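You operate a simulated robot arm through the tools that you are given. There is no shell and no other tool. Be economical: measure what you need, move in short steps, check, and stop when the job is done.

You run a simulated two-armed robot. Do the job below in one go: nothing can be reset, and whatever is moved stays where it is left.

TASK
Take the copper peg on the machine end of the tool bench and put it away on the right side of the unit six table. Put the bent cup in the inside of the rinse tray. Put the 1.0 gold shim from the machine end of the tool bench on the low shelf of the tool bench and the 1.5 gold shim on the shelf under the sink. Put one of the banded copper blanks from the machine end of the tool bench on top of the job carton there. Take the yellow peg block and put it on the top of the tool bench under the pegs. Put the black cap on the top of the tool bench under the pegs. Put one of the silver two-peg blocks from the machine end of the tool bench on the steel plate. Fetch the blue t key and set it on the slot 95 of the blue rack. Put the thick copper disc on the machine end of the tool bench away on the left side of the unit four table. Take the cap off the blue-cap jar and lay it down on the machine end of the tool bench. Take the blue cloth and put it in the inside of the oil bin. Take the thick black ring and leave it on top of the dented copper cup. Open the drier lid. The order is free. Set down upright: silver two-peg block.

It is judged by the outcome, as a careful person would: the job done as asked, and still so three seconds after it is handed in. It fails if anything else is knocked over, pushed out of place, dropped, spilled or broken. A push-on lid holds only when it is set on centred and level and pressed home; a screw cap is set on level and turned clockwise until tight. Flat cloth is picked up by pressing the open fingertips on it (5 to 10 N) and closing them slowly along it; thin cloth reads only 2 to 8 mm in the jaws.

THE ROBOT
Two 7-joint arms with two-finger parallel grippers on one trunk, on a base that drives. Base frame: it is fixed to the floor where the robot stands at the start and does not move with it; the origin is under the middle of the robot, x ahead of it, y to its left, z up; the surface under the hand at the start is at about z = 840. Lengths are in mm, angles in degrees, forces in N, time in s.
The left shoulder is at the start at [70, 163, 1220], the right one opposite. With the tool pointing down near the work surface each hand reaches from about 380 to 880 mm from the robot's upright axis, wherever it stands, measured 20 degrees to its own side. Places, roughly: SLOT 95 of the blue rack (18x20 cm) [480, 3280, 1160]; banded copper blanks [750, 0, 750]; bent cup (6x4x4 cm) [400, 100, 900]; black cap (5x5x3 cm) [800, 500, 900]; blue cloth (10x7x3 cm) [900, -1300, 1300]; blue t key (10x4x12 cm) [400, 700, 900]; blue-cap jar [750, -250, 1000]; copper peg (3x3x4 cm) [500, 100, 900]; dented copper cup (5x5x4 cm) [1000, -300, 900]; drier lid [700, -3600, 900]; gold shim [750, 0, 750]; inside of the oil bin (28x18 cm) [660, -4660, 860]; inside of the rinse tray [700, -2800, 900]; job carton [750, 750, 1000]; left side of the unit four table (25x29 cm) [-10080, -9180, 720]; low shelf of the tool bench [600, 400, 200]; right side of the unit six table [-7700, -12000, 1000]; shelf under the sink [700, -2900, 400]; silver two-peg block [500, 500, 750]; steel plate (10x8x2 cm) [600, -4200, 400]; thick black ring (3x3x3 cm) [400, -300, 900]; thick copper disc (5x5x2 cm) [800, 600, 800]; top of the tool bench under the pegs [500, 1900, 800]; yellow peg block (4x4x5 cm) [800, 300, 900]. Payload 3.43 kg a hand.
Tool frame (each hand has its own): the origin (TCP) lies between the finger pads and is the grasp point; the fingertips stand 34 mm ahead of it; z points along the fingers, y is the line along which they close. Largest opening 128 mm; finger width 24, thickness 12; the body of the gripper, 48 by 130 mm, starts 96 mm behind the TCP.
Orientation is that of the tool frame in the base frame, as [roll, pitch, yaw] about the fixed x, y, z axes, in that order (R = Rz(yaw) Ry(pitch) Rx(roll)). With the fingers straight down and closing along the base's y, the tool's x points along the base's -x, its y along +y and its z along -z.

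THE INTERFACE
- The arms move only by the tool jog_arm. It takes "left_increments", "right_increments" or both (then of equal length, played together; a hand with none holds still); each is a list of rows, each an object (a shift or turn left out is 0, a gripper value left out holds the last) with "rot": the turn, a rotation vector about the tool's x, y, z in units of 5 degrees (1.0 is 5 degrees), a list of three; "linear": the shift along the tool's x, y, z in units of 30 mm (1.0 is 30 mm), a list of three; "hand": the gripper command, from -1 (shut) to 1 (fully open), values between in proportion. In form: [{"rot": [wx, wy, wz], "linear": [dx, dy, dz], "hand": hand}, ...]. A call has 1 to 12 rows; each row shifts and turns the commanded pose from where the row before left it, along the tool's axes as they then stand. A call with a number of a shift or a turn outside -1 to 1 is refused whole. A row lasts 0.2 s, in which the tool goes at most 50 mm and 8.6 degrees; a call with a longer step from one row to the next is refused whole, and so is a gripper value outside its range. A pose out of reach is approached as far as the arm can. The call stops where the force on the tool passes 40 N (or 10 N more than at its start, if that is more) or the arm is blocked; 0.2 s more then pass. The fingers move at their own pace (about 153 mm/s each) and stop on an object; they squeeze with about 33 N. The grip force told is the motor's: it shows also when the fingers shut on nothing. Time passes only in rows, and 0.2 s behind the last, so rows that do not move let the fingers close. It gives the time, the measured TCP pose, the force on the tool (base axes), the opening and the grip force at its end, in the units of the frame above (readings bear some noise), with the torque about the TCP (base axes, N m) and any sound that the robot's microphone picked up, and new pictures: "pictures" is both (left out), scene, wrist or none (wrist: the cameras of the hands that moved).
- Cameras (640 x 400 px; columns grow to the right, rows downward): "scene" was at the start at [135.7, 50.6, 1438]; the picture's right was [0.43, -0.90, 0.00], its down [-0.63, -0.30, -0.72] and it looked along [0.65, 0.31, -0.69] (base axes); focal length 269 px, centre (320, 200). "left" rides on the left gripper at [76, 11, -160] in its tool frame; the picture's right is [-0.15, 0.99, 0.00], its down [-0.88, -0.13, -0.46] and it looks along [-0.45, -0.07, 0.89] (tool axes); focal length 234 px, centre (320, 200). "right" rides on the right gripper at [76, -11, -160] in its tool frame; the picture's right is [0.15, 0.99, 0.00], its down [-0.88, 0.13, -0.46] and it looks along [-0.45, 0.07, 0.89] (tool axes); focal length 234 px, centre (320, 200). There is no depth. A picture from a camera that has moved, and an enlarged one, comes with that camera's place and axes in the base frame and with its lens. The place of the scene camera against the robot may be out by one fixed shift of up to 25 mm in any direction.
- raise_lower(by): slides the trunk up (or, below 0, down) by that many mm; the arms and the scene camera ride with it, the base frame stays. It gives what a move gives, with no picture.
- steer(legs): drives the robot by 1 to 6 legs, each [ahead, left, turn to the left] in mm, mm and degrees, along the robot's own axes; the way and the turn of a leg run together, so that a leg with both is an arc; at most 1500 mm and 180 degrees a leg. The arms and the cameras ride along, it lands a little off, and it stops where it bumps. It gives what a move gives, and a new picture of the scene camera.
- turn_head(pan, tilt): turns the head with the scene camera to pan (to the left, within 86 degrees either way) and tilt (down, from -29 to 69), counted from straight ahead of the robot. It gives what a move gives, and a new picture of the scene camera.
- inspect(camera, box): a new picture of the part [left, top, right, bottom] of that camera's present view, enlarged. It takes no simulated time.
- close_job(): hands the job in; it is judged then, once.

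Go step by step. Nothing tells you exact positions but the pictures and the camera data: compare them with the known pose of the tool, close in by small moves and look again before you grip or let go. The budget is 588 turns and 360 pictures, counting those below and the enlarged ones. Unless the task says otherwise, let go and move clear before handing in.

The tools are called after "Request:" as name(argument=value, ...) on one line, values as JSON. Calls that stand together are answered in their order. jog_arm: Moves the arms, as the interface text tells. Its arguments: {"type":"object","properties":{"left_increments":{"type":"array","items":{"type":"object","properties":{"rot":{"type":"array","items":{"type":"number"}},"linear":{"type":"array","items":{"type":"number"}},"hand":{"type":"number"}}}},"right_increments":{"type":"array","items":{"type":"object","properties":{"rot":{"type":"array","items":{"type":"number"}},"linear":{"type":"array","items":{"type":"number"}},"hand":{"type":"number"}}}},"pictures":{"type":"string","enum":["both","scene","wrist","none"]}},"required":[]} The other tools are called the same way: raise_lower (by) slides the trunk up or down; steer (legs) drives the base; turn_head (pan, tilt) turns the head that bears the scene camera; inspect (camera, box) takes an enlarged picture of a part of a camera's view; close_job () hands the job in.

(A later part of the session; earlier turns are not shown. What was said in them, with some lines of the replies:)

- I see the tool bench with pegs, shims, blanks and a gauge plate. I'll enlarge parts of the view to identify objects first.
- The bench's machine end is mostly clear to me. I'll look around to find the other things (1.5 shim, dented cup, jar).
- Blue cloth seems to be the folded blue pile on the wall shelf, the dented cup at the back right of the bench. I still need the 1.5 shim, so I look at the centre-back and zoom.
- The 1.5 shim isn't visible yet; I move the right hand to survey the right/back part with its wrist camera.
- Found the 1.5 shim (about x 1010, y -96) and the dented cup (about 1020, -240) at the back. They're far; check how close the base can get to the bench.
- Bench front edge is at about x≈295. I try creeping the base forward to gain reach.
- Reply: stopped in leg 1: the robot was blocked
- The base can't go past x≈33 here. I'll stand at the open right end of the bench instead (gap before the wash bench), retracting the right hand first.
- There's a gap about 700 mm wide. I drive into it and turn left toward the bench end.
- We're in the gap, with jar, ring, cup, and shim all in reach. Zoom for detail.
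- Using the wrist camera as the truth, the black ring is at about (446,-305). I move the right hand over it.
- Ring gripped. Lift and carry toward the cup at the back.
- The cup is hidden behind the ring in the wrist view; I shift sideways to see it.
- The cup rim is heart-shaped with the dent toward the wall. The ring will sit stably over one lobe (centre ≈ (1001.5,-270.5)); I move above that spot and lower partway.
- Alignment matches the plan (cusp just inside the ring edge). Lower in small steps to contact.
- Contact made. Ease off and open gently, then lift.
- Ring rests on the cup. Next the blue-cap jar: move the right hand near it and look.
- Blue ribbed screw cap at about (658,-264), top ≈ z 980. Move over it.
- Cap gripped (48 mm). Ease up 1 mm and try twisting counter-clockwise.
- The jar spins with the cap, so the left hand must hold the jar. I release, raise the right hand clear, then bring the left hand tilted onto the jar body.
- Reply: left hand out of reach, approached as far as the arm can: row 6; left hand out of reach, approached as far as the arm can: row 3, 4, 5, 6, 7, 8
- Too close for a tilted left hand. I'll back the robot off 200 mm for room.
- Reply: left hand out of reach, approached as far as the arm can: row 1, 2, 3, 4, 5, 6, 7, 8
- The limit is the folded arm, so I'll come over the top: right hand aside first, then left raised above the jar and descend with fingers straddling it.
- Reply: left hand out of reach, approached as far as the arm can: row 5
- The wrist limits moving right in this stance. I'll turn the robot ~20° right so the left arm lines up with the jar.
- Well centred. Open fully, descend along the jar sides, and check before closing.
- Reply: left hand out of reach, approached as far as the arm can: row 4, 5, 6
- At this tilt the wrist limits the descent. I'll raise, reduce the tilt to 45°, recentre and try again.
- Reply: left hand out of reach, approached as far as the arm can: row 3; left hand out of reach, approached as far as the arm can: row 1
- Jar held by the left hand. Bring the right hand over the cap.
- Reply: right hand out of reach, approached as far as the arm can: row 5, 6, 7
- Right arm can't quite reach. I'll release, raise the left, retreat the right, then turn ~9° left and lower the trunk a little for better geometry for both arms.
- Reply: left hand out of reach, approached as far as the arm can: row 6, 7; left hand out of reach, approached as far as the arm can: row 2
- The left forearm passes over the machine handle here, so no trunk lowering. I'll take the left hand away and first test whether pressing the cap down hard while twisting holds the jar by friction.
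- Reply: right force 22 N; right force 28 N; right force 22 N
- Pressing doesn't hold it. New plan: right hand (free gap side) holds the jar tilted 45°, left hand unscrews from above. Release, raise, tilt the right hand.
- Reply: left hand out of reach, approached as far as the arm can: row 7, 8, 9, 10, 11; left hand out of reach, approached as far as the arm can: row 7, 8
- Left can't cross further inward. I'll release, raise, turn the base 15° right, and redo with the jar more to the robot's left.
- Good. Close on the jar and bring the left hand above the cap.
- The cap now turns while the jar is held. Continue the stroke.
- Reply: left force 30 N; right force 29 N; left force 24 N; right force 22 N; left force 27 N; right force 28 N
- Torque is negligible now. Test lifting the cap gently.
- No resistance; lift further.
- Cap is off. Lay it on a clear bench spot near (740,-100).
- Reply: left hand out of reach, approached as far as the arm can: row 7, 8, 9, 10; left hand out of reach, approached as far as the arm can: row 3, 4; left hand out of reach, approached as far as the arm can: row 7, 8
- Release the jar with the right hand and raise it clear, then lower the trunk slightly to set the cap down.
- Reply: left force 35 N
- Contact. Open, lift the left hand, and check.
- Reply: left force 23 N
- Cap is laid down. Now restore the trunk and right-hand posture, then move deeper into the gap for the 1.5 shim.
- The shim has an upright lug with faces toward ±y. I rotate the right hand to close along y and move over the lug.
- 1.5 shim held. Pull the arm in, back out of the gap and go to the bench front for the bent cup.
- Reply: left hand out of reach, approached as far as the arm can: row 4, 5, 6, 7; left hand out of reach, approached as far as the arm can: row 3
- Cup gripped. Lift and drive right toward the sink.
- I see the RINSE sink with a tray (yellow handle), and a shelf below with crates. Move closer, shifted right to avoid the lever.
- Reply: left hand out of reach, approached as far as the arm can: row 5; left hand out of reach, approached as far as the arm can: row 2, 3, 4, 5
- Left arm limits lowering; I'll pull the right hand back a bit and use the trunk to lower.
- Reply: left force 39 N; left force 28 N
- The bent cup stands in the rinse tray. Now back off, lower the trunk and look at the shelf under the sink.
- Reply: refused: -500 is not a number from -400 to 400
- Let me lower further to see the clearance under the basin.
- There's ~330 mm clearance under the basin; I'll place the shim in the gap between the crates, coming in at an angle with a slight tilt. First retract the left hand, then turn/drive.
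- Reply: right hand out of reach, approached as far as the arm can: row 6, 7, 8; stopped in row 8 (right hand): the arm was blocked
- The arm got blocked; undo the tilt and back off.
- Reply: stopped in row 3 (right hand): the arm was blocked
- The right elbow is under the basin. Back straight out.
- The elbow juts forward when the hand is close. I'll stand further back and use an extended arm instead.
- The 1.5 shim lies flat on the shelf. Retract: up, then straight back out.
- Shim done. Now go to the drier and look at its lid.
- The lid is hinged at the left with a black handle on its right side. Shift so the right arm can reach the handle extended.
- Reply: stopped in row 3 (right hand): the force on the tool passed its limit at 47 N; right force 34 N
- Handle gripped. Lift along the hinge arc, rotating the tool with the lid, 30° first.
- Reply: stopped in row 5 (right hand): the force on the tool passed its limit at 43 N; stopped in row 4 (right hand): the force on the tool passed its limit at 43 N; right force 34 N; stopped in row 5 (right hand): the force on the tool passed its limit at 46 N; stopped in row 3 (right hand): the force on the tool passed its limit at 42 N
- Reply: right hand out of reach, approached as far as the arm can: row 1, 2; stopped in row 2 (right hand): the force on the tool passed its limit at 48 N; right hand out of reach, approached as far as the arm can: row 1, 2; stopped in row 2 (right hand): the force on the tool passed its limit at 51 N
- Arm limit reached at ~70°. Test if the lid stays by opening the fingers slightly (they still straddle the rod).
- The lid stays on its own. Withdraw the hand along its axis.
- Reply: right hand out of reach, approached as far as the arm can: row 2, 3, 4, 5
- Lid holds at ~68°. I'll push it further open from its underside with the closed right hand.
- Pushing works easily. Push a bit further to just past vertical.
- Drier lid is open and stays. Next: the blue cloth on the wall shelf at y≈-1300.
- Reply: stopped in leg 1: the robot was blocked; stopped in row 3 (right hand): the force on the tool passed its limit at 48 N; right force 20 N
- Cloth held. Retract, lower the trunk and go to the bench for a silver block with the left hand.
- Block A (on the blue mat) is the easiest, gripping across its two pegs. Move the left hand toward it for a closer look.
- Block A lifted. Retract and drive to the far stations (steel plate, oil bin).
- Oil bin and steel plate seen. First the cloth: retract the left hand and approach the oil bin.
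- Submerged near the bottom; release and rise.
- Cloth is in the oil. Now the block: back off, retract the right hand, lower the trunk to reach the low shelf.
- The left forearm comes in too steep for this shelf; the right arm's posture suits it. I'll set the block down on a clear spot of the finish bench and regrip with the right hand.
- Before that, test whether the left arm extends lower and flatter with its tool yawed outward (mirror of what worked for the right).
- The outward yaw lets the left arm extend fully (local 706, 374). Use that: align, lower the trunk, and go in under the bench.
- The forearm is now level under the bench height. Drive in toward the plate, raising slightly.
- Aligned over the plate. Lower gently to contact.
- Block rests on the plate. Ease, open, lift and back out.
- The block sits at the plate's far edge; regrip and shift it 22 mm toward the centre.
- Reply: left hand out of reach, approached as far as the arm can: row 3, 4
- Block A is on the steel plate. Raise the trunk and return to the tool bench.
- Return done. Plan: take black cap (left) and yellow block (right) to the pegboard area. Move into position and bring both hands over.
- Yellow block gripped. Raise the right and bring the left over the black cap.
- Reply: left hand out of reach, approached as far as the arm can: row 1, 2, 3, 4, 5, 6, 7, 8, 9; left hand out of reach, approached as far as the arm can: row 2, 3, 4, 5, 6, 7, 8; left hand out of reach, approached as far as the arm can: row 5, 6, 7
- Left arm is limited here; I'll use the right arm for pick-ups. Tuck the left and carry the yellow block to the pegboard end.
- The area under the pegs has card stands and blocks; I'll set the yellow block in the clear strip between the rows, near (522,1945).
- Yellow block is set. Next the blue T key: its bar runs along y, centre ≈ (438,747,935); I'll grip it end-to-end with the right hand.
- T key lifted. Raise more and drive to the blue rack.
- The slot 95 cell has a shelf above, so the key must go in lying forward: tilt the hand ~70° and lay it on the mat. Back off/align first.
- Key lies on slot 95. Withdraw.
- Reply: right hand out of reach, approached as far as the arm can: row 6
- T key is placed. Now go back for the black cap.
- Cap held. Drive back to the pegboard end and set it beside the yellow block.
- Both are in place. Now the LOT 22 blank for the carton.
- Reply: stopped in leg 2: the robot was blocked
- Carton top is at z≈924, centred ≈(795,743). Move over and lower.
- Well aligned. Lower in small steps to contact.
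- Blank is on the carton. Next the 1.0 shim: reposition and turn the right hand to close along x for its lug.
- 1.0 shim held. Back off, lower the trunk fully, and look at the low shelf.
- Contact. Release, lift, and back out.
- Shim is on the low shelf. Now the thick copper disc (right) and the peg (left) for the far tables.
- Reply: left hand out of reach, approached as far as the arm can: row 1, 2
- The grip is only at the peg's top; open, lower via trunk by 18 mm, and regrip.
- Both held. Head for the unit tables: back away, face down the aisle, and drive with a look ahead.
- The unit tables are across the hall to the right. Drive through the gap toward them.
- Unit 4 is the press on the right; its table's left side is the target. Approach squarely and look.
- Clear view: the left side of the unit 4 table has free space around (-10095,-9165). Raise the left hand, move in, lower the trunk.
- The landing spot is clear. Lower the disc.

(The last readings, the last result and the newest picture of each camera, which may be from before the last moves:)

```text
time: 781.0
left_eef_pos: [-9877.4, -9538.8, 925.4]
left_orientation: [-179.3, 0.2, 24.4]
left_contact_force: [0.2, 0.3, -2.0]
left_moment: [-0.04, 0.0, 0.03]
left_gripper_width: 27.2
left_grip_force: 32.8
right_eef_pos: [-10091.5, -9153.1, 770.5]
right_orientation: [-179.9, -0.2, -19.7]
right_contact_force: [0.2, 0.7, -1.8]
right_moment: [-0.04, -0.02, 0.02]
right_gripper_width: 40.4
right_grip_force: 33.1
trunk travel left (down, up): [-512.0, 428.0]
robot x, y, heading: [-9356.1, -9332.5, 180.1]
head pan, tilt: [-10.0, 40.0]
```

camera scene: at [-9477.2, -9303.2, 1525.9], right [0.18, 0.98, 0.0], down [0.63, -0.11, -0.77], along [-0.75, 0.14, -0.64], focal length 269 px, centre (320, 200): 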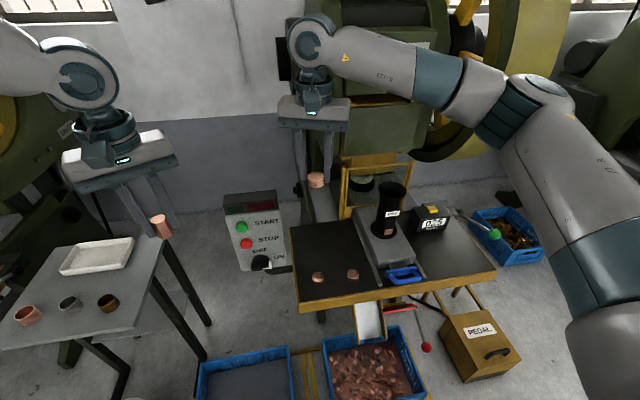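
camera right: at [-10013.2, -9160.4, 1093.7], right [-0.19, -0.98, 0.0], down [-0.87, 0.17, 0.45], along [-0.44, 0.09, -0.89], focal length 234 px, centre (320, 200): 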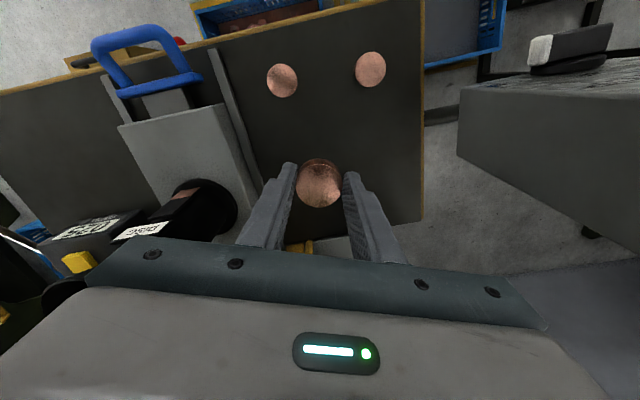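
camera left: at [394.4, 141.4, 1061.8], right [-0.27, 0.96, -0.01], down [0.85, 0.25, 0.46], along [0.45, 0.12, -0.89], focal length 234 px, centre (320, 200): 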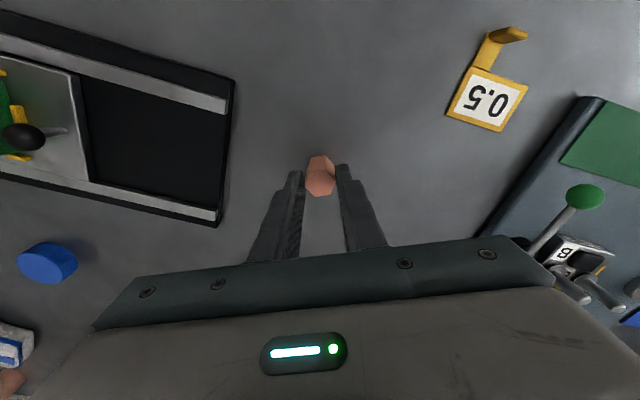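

Request:
jog_arm(right_increments=[{"linear": [0, 0, 0.15]}, {}], pictures="none")

Request:
jog_arm(right_increments=[{"linear": [0, 0, 0.15]}, {}], pictures="none")

Request:
jog_arm(right_increments=[{"linear": [0, 0, 0.15]}, {}], pictures="none")

```text
time: 781.6
left_eef_pos: [-9876.6, -9539.2, 924.3]
left_orientation: [-179.3, 0.2, 24.4]
left_contact_force: [0.6, 0.2, -2.7]
left_moment: [-0.05, -0.05, 0.0]
left_gripper_width: 27.1
left_grip_force: 32.9
right_eef_pos: [-10089.0, -9153.8, 766.5]
right_orientation: [-179.9, -0.1, -19.7]
right_contact_force: [-0.1, 0.1, -1.9]
right_moment: [0.01, -0.02, 0.01]
right_gripper_width: 40.5
right_grip_force: 32.8
trunk travel left (down, up): [-512.0, 428.0]
robot x, y, heading: [-9357.0, -9335.1, 179.9]
head pan, tilt: [-10.0, 40.0]
```

```text
time: 782.2
left_eef_pos: [-9876.8, -9540.3, 924.8]
left_orientation: [-179.2, 0.3, 24.4]
left_contact_force: [0.4, 1.0, -1.9]
left_moment: [-0.02, -0.02, 0.0]
left_gripper_width: 26.9
left_grip_force: 33.0
right_eef_pos: [-10091.0, -9153.0, 763.2]
right_orientation: [179.9, 0.0, -19.7]
right_contact_force: [-3.8, 2.8, 9.4]
right_moment: [0.06, -0.05, 0.0]
right_gripper_width: 40.6
right_grip_force: 32.5
trunk travel left (down, up): [-512.0, 428.0]
robot x, y, heading: [-9355.3, -9333.9, 180.0]
head pan, tilt: [-10.0, 40.0]
```

```text
time: 782.8
left_eef_pos: [-9875.8, -9539.2, 926.0]
left_orientation: [-179.2, 0.3, 24.4]
left_contact_force: [-0.2, -0.1, -1.4]
left_moment: [-0.02, -0.04, 0.0]
left_gripper_width: 27.0
left_grip_force: 33.4
right_eef_pos: [-10089.4, -9154.2, 759.9]
right_orientation: [180.0, 0.3, -19.6]
right_contact_force: [-4.6, 3.7, 23.7]
right_moment: [0.22, 0.35, 0.01]
right_gripper_width: 40.7
right_grip_force: 33.2
trunk travel left (down, up): [-512.0, 428.0]
robot x, y, heading: [-9356.2, -9336.7, 179.9]
head pan, tilt: [-10.0, 40.0]
```

Contact. Release the disc, rise, and check.

Request:
jog_arm(right_increments=[{"linear": [0, 0, -0.1]}, {"hand": -0.2}, {"hand": 0}, {}, {"linear": [0, 0, -0.5]}, {"linear": [0, 0, -1]}, {"linear": [0, 0, -1]}, {"linear": [0, 0, -1]}, {"linear": [0, 0, -1]}, {"linear": [0, 0, -1]}, {"linear": [0, 0, -1]}, {"linear": [0.5, 0, -1]}], pictures="wrist")

```text
time: 785.4
left_eef_pos: [-9875.5, -9538.6, 926.6]
left_orientation: [-179.3, 0.2, 24.5]
left_contact_force: [-0.5, 0.3, -1.7]
left_moment: [-0.01, 0.0, -0.02]
left_gripper_width: 27.1
left_grip_force: 32.9
right_eef_pos: [-10075.6, -9161.0, 985.9]
right_orientation: [-179.9, -0.2, -19.6]
right_contact_force: [0.3, -0.2, 0.6]
right_moment: [0.01, 0.05, -0.01]
right_gripper_width: 64.1
right_grip_force: 0.1
trunk travel left (down, up): [-512.0, 428.0]
robot x, y, heading: [-9355.4, -9333.0, 179.6]
head pan, tilt: [-10.0, 40.0]
camera right: at [-9999.8, -9174.9, 1145.1], right [-0.2, -0.98, 0.0], down [-0.87, 0.17, 0.45], along [-0.45, 0.09, -0.89], focal length 234 px, centre (320, 200)
```

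right: 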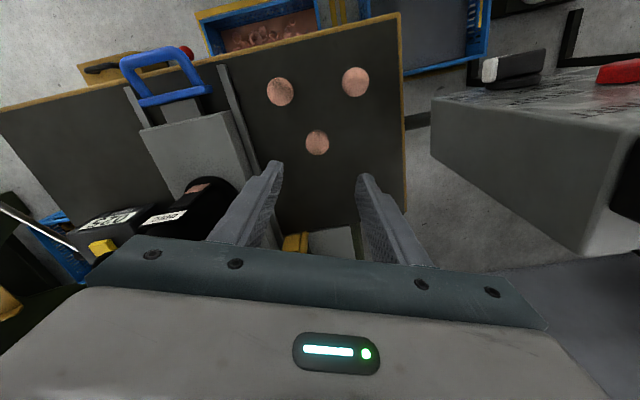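

Disc is on the unit 4 table. Now drive toward unit six for the peg.

Request:
jog_arm(right_increments=[{"linear": [1, 0.3, 0], "hand": -1}, {"linear": [1, 0.3, 0]}, {"linear": [1, 0.3, 0]}, {"linear": [1, 0.3, 0]}, {"linear": [1, 0.3, 0]}], pictures="none")

Request:
raise_lower(by=290)

Request:
steer(legs=[[-600, 0, 0], [0, 0, 111], [850, 0, 0]])

Request:
turn_head(pan=0, tilt=15)

```text
time: 786.6
left_eef_pos: [-9878.0, -9540.4, 924.9]
left_orientation: [-179.4, 0.3, 24.5]
left_contact_force: [-0.6, -0.3, -1.4]
left_moment: [-0.02, 0.0, -0.05]
left_gripper_width: 27.1
left_grip_force: 33.1
right_eef_pos: [-9950.9, -9255.1, 985.7]
right_orientation: [-179.8, -0.1, -19.6]
right_contact_force: [0.1, 0.4, 0.1]
right_moment: [0.01, -0.01, 0.01]
right_gripper_width: 0.2
right_grip_force: 32.9
trunk travel left (down, up): [-512.0, 428.0]
robot x, y, heading: [-9355.8, -9332.7, 179.8]
head pan, tilt: [-10.0, 40.0]
```

```text
time: 789.5
left_eef_pos: [-9877.6, -9537.9, 1214.2]
left_orientation: [-179.3, 0.2, 24.4]
left_contact_force: [0.8, 0.3, -0.9]
left_moment: [0.03, 0.0, 0.01]
left_gripper_width: 26.8
left_grip_force: 32.5
right_eef_pos: [-9951.2, -9254.2, 1275.6]
right_orientation: [-179.9, -0.2, -19.7]
right_contact_force: [-0.4, -0.4, 0.2]
right_moment: [-0.01, -0.01, -0.03]
right_gripper_width: 0.3
right_grip_force: 32.9
trunk travel left (down, up): [-802.0, 138.0]
robot x, y, heading: [-9352.9, -9335.6, 179.8]
head pan, tilt: [-10.0, 40.0]
```

```text
time: 801.7
left_eef_pos: [-8061.8, -10539.7, 1215.0]
left_orientation: [-179.3, 0.3, 135.8]
left_contact_force: [-0.7, 0.1, -1.5]
left_moment: [0.0, 0.02, 0.01]
left_gripper_width: 26.9
left_grip_force: 33.2
right_eef_pos: [-8298.3, -10711.6, 1276.5]
right_orientation: [-179.8, 0.0, 91.7]
right_contact_force: [0.3, 0.3, 0.0]
right_moment: [0.02, 0.0, -0.01]
right_gripper_width: 0.0
right_grip_force: 32.8
trunk travel left (down, up): [-802.0, 138.0]
robot x, y, heading: [-8439.5, -10132.2, -69.0]
head pan, tilt: [-10.0, 40.0]
camera scene: at [-8396.4, -10245.1, 1545.7], right [-0.98, -0.19, 0.0], down [-0.12, 0.63, -0.77], along [0.15, -0.75, -0.64], focal length 269 px, centre (320, 200)
```

scene: 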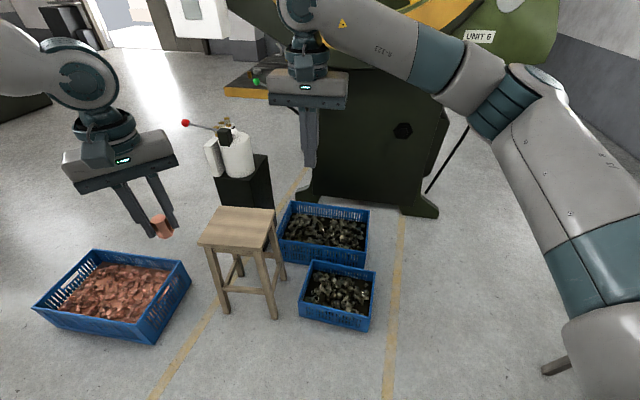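

```text
time: 802.6
left_eef_pos: [-8060.2, -10541.8, 1214.0]
left_orientation: [-179.3, 0.2, 135.8]
left_contact_force: [-0.2, 0.2, -2.1]
left_moment: [0.01, 0.02, -0.02]
left_gripper_width: 26.8
left_grip_force: 32.8
right_eef_pos: [-8298.0, -10713.7, 1275.4]
right_orientation: [-179.9, -0.1, 91.7]
right_contact_force: [-0.6, 0.2, 0.1]
right_moment: [-0.02, 0.03, -0.01]
right_gripper_width: 0.0
right_grip_force: 33.2
trunk travel left (down, up): [-802.0, 138.0]
robot x, y, heading: [-8440.2, -10128.7, -68.8]
head pan, tilt: [0.0, 15.0]
camera scene: at [-8378.8, -10249.8, 1585.0], right [-0.93, -0.36, 0.0], down [-0.09, 0.24, -0.97], along [0.35, -0.9, -0.26], focal length 269 px, centre (320, 200)
```

scene: 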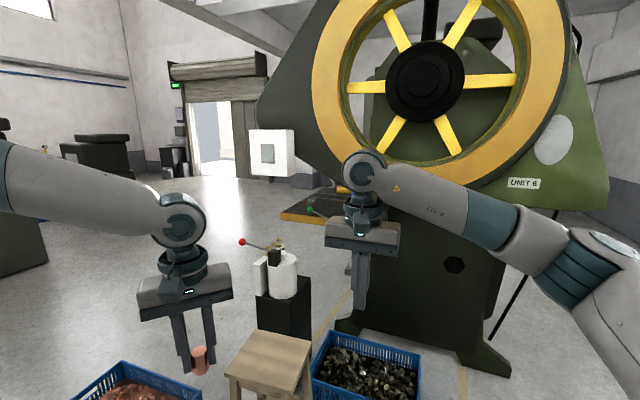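

Unit 6's table faces +x; its right side is toward us but cluttered with a stool and stand. I'll go round to its front.

Request:
steer(legs=[[0, 0, 69], [1480, 0, 0], [470, 0, 0], [0, 0, -90], [1500, 0, 0], [0, 0, -90]])

```text
time: 829.9
left_eef_pos: [-7067.2, -11800.6, 1215.2]
left_orientation: [-179.4, 0.2, 24.2]
left_contact_force: [-0.9, 1.4, -1.3]
left_moment: [0.01, -0.01, 0.03]
left_gripper_width: 27.0
left_grip_force: 32.6
right_eef_pos: [-7139.5, -11515.8, 1275.1]
right_orientation: [-179.9, -0.1, -20.0]
right_contact_force: [-0.9, 0.1, 0.5]
right_moment: [0.0, -0.02, -0.03]
right_gripper_width: 0.0
right_grip_force: 32.7
trunk travel left (down, up): [-802.0, 138.0]
robot x, y, heading: [-6545.6, -11598.7, 179.3]
head pan, tilt: [0.0, 15.0]
camera scene: at [-6677.8, -11581.2, 1585.2], right [0.01, 1.0, 0.0], down [0.26, 0.0, -0.97], along [-0.97, 0.01, -0.26], focal length 269 px, centre (320, 200)
```

scene: 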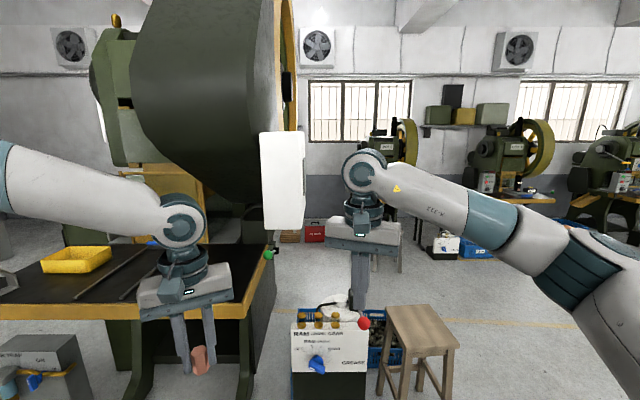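

I see the table's right end near the left hand; a white pendant hangs nearby, so tuck the right hand away before moving in.

Request:
jog_arm(right_increments=[{"linear": [0.25, -0.96, 0]}, {"linear": [0.25, -0.96, 0]}, {"linear": [0.25, -0.96, 0]}, {"linear": [0.25, -0.96, 0]}, {"linear": [0.25, -0.96, 0]}, {"linear": [0.25, -0.96, 0]}, {"linear": [0.25, -0.96, 0]}, {"linear": [0.25, -0.96, 0]}, {"linear": [0.25, -0.96, 0]}], pictures="none")

Request:
steer(legs=[[400, 110, 0.7]])

Request:
turn_head(pan=20, tilt=38)

```text
time: 831.9
left_eef_pos: [-7065.9, -11799.4, 1215.4]
left_orientation: [-179.3, 0.3, 24.2]
left_contact_force: [0.0, -0.5, -1.6]
left_moment: [0.02, 0.03, -0.01]
left_gripper_width: 26.9
left_grip_force: 33.0
right_eef_pos: [-6985.3, -11291.8, 1276.7]
right_orientation: [180.0, -0.1, -20.0]
right_contact_force: [-0.4, 0.3, 0.5]
right_moment: [-0.03, 0.01, 0.0]
right_gripper_width: 0.0
right_grip_force: 32.8
trunk travel left (down, up): [-802.0, 138.0]
robot x, y, heading: [-6546.2, -11596.6, 179.7]
head pan, tilt: [0.0, 15.0]
```

```text
time: 834.5
left_eef_pos: [-7468.8, -11920.1, 1214.9]
left_orientation: [-179.3, 0.3, 25.1]
left_contact_force: [0.3, -0.6, -1.8]
left_moment: [0.0, 0.01, -0.01]
left_gripper_width: 27.2
left_grip_force: 33.0
right_eef_pos: [-7393.5, -11411.4, 1277.6]
right_orientation: [180.0, 0.1, -18.9]
right_contact_force: [-0.3, 0.0, -0.1]
right_moment: [0.02, -0.02, 0.02]
right_gripper_width: 0.1
right_grip_force: 32.6
trunk travel left (down, up): [-802.0, 138.0]
robot x, y, heading: [-6949.5, -11708.3, -179.8]
head pan, tilt: [0.0, 15.0]
camera scene: at [-7080.5, -11693.3, 1585.3], right [-0.01, 1.0, 0.0], down [0.26, 0.0, -0.97], along [-0.97, -0.01, -0.26], focal length 269 px, centre (320, 200)
```

scene: 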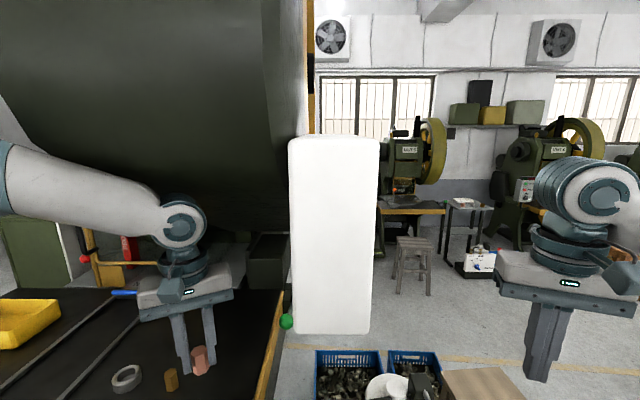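

```text
time: 835.3
left_eef_pos: [-7468.5, -11919.5, 1214.7]
left_orientation: [-179.3, 0.2, 25.1]
left_contact_force: [-0.1, -0.2, -1.2]
left_moment: [0.03, -0.01, 0.01]
left_gripper_width: 27.0
left_grip_force: 33.0
right_eef_pos: [-7396.6, -11412.6, 1277.2]
right_orientation: [-179.9, -0.1, -19.0]
right_contact_force: [0.0, 0.4, 0.0]
right_moment: [0.01, 0.0, 0.04]
right_gripper_width: 0.1
right_grip_force: 32.9
trunk travel left (down, up): [-802.0, 138.0]
robot x, y, heading: [-6949.7, -11710.2, -179.7]
head pan, tilt: [20.0, 38.0]
camera scene: at [-7069.9, -11723.2, 1548.6], right [-0.35, 0.94, 0.0], down [0.58, 0.21, -0.79], along [-0.74, -0.27, -0.62], focal length 269 px, centre (320, 200)
```

scene: 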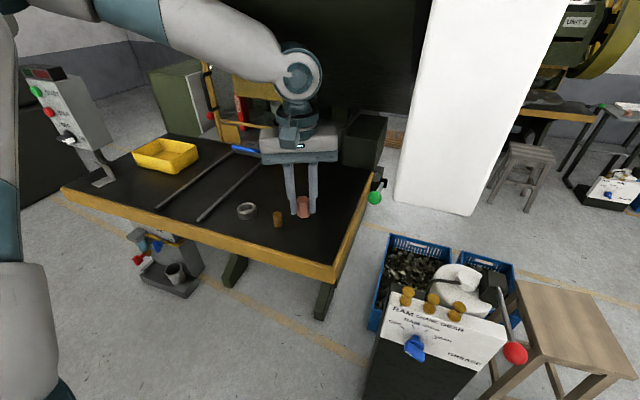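

Request:
jog_arm(left_increments=[{"linear": [-1, -0.25, 0]}, {"linear": [-1, -0.25, 0]}, {"linear": [-1, -0.25, 0]}, {"linear": [-1, -0.25, 0]}, {"linear": [-1, -0.25, 0.5]}, {"linear": [-1, -0.25, 0.5]}, {"linear": [0, 0, 1]}, {"linear": [0, 0, 1]}], pictures="scene")

```text
time: 836.6
left_eef_pos: [-7564.6, -11946.1, 1167.4]
left_orientation: [177.4, -3.3, 19.1]
left_contact_force: [6.7, 1.6, -15.0]
left_moment: [-0.25, 0.66, -0.07]
left_gripper_width: 27.1
left_grip_force: 33.2
left hand out of reach, approached as far as the arm can: row 6
right_eef_pos: [-7399.6, -11427.5, 1277.3]
right_orientation: [-179.8, -0.4, -17.8]
right_contact_force: [-2.1, -0.4, -1.8]
right_moment: [0.03, -0.24, -0.01]
right_gripper_width: 0.0
right_grip_force: 33.2
trunk travel left (down, up): [-802.0, 138.0]
robot x, y, heading: [-6937.9, -11711.1, -178.6]
head pan, tilt: [20.0, 38.0]
stopped in row 6 (left hand): the arm was blocked; the commanded pose is now the measured one
camera scene: at [-7067.8, -11731.9, 1550.0], right [-0.37, 0.93, 0.0], down [0.58, 0.23, -0.78], along [-0.73, -0.29, -0.62], focal length 269 px, centre (320, 200)
```

scene: 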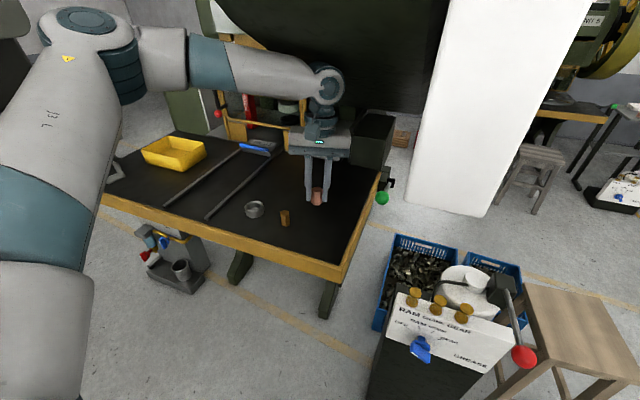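

The wrist touched the press overhang. Back off a little, level the hand, and go lower before moving in.

Request:
jog_arm(left_increments=[{"linear": [1, -0.3, 0]}, {"linear": [0.6, -0.2, 0]}, {"rot": [0.5, -0.66, 0]}, {"linear": [0, 0, 1]}, {"linear": [0, 0, 1]}, {"linear": [0, 0, 0.7]}], pictures="scene")

```text
time: 838.0
left_eef_pos: [-7523.1, -11912.3, 1094.5]
left_orientation: [-179.9, 0.5, 19.1]
left_contact_force: [-0.8, -0.3, -2.1]
left_moment: [0.01, -0.03, -0.04]
left_gripper_width: 26.9
left_grip_force: 33.0
right_eef_pos: [-7395.2, -11422.7, 1278.7]
right_orientation: [-180.0, -0.2, -18.1]
right_contact_force: [0.3, -0.3, -0.3]
right_moment: [0.0, 0.04, -0.01]
right_gripper_width: 0.0
right_grip_force: 33.1
trunk travel left (down, up): [-802.0, 138.0]
robot x, y, heading: [-6944.7, -11713.2, -178.8]
head pan, tilt: [20.0, 38.0]
camera scene: at [-7063.6, -11729.5, 1548.5], right [-0.37, 0.93, 0.0], down [0.57, 0.23, -0.79], along [-0.73, -0.29, -0.62], focal length 269 px, centre (320, 200)
```

scene: 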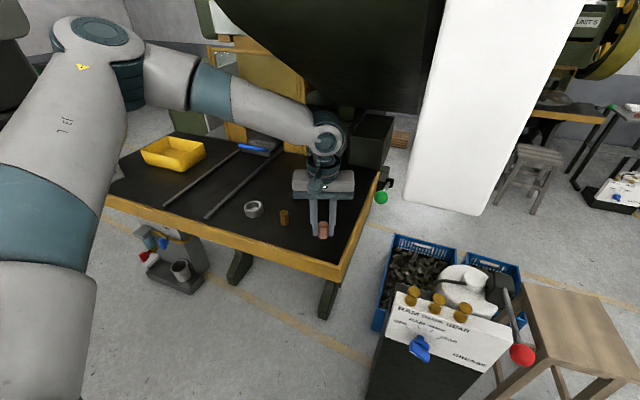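

Request:
jog_arm(left_increments=[{"linear": [0, 0, 0.6]}, {"linear": [-0.8, 0.3, 0]}, {"linear": [-0.8, 0.3, 0]}, {"linear": [-0.7, 0.29, 0]}], pictures="none")

Request:
inspect(camera="scene", box=[220, 120, 400, 280])

```text
time: 839.0
left_eef_pos: [-7579.8, -11962.3, 1076.2]
left_orientation: [-179.8, 0.7, 19.1]
left_contact_force: [0.1, -0.1, -1.5]
left_moment: [0.05, 0.0, 0.03]
left_gripper_width: 27.1
left_grip_force: 33.3
left hand out of reach, approached as far as the arm can: row 1
right_eef_pos: [-7395.1, -11423.1, 1276.1]
right_orientation: [-179.9, -0.1, -18.0]
right_contact_force: [0.3, 0.5, 0.2]
right_moment: [0.0, -0.01, 0.02]
right_gripper_width: 0.3
right_grip_force: 33.0
trunk travel left (down, up): [-802.0, 138.0]
robot x, y, heading: [-6944.8, -11707.1, -178.7]
head pan, tilt: [20.0, 38.0]
```

```text
2.50 times, centred on (310, 200) of scene
camera zoom: at [-7063.7, -11729.0, 1548.5], right [-0.37, 0.93, 0.0], down [0.57, 0.23, -0.79], along [-0.73, -0.29, -0.62], focal length 672 px, centre (345, 200)
```

zoom: 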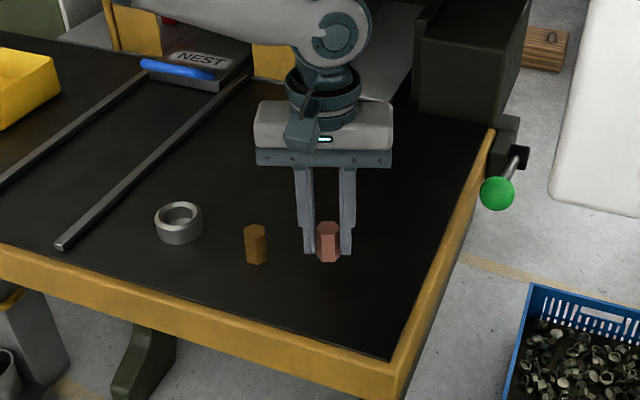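

Good spot. Lower with the trunk until contact.

Request:
raise_lower(by=-20)

Request:
raise_lower(by=-8)

Request:
raise_lower(by=-6)

Request:
inspect(camera="scene", box=[270, 170, 350, 240])

```text
time: 839.6
left_eef_pos: [-7578.4, -11961.6, 1058.9]
left_orientation: [-179.8, 0.8, 19.2]
left_contact_force: [-0.5, 0.5, -2.3]
left_moment: [0.02, 0.01, 0.0]
left_gripper_width: 26.9
left_grip_force: 33.0
right_eef_pos: [-7395.9, -11423.2, 1257.1]
right_orientation: [-179.8, -0.2, -18.0]
right_contact_force: [0.9, 0.1, -0.1]
right_moment: [-0.03, 0.03, 0.03]
right_gripper_width: 0.3
right_grip_force: 33.4
trunk travel left (down, up): [-782.0, 158.0]
robot x, y, heading: [-6942.3, -11714.0, -178.8]
head pan, tilt: [20.0, 38.0]
```

```text
time: 840.2
left_eef_pos: [-7578.4, -11962.4, 1053.9]
left_orientation: [-179.5, 1.1, 19.1]
left_contact_force: [0.0, -4.3, 22.7]
left_moment: [-0.23, -0.16, 0.04]
left_gripper_width: 27.0
left_grip_force: 33.0
right_eef_pos: [-7393.5, -11422.0, 1251.0]
right_orientation: [180.0, -0.1, -18.0]
right_contact_force: [-0.9, 0.9, 0.4]
right_moment: [0.06, 0.0, 0.02]
right_gripper_width: 0.0
right_grip_force: 32.6
trunk travel left (down, up): [-774.0, 166.0]
robot x, y, heading: [-6942.1, -11706.1, -178.6]
head pan, tilt: [20.0, 38.0]
```

```text
time: 840.8
left_eef_pos: [-7578.2, -11960.5, 1046.1]
left_orientation: [-179.6, 0.8, 19.1]
left_contact_force: [-2.0, -0.5, 21.4]
left_moment: [-0.29, 0.19, 0.05]
left_gripper_width: 27.1
left_grip_force: 33.1
right_eef_pos: [-7392.8, -11421.4, 1244.8]
right_orientation: [179.9, 0.0, -18.0]
right_contact_force: [0.2, 0.4, -0.6]
right_moment: [0.0, 0.0, -0.01]
right_gripper_width: 0.0
right_grip_force: 32.8
trunk travel left (down, up): [-768.0, 172.0]
robot x, y, heading: [-6941.7, -11712.4, -178.4]
head pan, tilt: [20.0, 38.0]
```

```text
5.71 times, centred on (310, 205) of scene
camera zoom: at [-7060.2, -11727.5, 1514.9], right [-0.36, 0.93, 0.0], down [0.57, 0.22, -0.79], along [-0.73, -0.29, -0.61], focal length 1536 px, centre (377, 171)
```

zoom: 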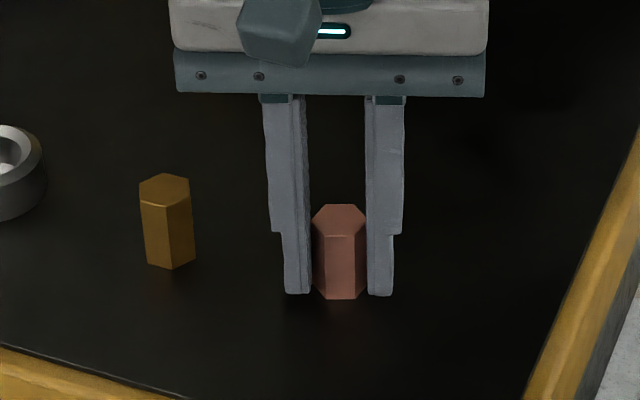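

Peg stands on the table. Release, raise slightly and back straight out.

Request:
jog_arm(left_increments=[{"hand": -0.45}, {"hand": -0.3}, {}], pictures="none")

Request:
raise_lower(by=45)

Request:
jog_arm(left_increments=[{"linear": [1, -0.35, 0]}, {"linear": [1, -0.35, 0]}], pictures="none")

Request:
steer(legs=[[-350, 0, 0]])

Request:
inspect(camera="scene", box=[180, 80, 400, 240])

```text
time: 841.6
left_eef_pos: [-7578.1, -11960.4, 1044.9]
left_orientation: [-179.7, 0.6, 19.2]
left_contact_force: [0.3, -0.4, 0.1]
left_moment: [-0.01, 0.01, -0.01]
left_gripper_width: 44.9
left_grip_force: 0.1
right_eef_pos: [-7394.4, -11421.8, 1243.9]
right_orientation: [180.0, -0.2, -18.0]
right_contact_force: [-0.5, -0.3, 0.3]
right_moment: [0.03, -0.01, 0.0]
right_gripper_width: 0.1
right_grip_force: 32.9
trunk travel left (down, up): [-768.0, 172.0]
robot x, y, heading: [-6943.0, -11712.6, -178.7]
head pan, tilt: [20.0, 38.0]
```

```text
time: 842.5
left_eef_pos: [-7578.2, -11961.2, 1088.0]
left_orientation: [-179.7, 0.7, 19.1]
left_contact_force: [-0.4, 0.7, 0.2]
left_moment: [0.02, 0.01, 0.03]
left_gripper_width: 44.9
left_grip_force: 0.0
right_eef_pos: [-7395.0, -11422.3, 1287.8]
right_orientation: [-179.9, 0.0, -17.9]
right_contact_force: [-0.4, 0.6, -1.3]
right_moment: [0.0, -0.04, 0.01]
right_gripper_width: 0.0
right_grip_force: 32.5
trunk travel left (down, up): [-813.0, 127.0]
robot x, y, heading: [-6942.2, -11706.8, -178.8]
head pan, tilt: [20.0, 38.0]
```

```text
time: 843.0
left_eef_pos: [-7527.8, -11920.2, 1087.4]
left_orientation: [-179.8, 0.7, 19.2]
left_contact_force: [-1.0, 0.3, -0.5]
left_moment: [-0.01, 0.0, 0.02]
left_gripper_width: 44.6
left_grip_force: 0.1
right_eef_pos: [-7394.1, -11423.2, 1287.0]
right_orientation: [-180.0, -0.1, -17.9]
right_contact_force: [0.1, -0.3, -0.3]
right_moment: [-0.03, 0.01, -0.03]
right_gripper_width: 0.1
right_grip_force: 33.1
trunk travel left (down, up): [-813.0, 127.0]
robot x, y, heading: [-6943.4, -11711.4, -178.6]
head pan, tilt: [20.0, 38.0]
```

```text
time: 845.3
left_eef_pos: [-7186.8, -11912.3, 1085.3]
left_orientation: [-179.6, 0.7, 19.0]
left_contact_force: [0.5, -1.1, 1.5]
left_moment: [0.01, -0.02, 0.04]
left_gripper_width: 44.9
left_grip_force: 0.1
right_eef_pos: [-7054.6, -11413.7, 1287.7]
right_orientation: [-179.9, -0.1, -18.0]
right_contact_force: [-0.2, -0.6, -0.4]
right_moment: [0.0, 0.0, -0.02]
right_gripper_width: 0.0
right_grip_force: 32.7
trunk travel left (down, up): [-813.0, 127.0]
robot x, y, heading: [-6603.7, -11701.7, -178.5]
head pan, tilt: [20.0, 38.0]
camera scene: at [-6722.7, -11720.1, 1559.4], right [-0.36, 0.93, 0.0], down [0.57, 0.22, -0.79], along [-0.73, -0.29, -0.62], focal length 269 px, centre (320, 200)
```

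scene: 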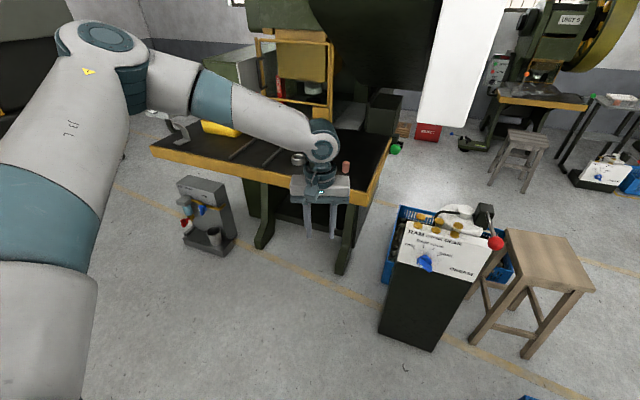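

```text
2.50 times, centred on (290, 160) of scene
camera zoom: at [-6722.7, -11720.1, 1559.4], right [-0.36, 0.93, 0.0], down [0.57, 0.22, -0.79], along [-0.73, -0.29, -0.62], focal length 672 px, centre (395, 300)
```

zoom: 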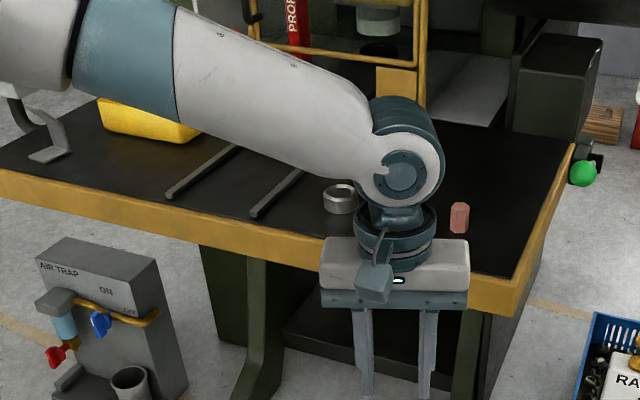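

All fourteen items appear done: the peg is standing on the right side of the unit six table and both hands are clear. Handing in.

Request:
close_job()

```text
The job is handed in.
```

The job is handed in: all fourteen items were done and both hands were clear at the end. I only saw each placement right after making it and did not go back for a final round.

- **Black ring:** it rests over one side of the dented cup's bent rim. It was stable when I last saw it, early in the job.
- **Blue cloth:** it is under the oil in the bin.
- **Blue T key:** it lies flat on slot 95 rather than standing.
- **Jar:** it turned a little on the bench before I held it to unscrew the cap.
- **Bumps:** the base bumped the tool bench and the wash bench while I was closing in. The right elbow caught under the sink, and the left wrist touched the unit six press. I saw nothing displaced.
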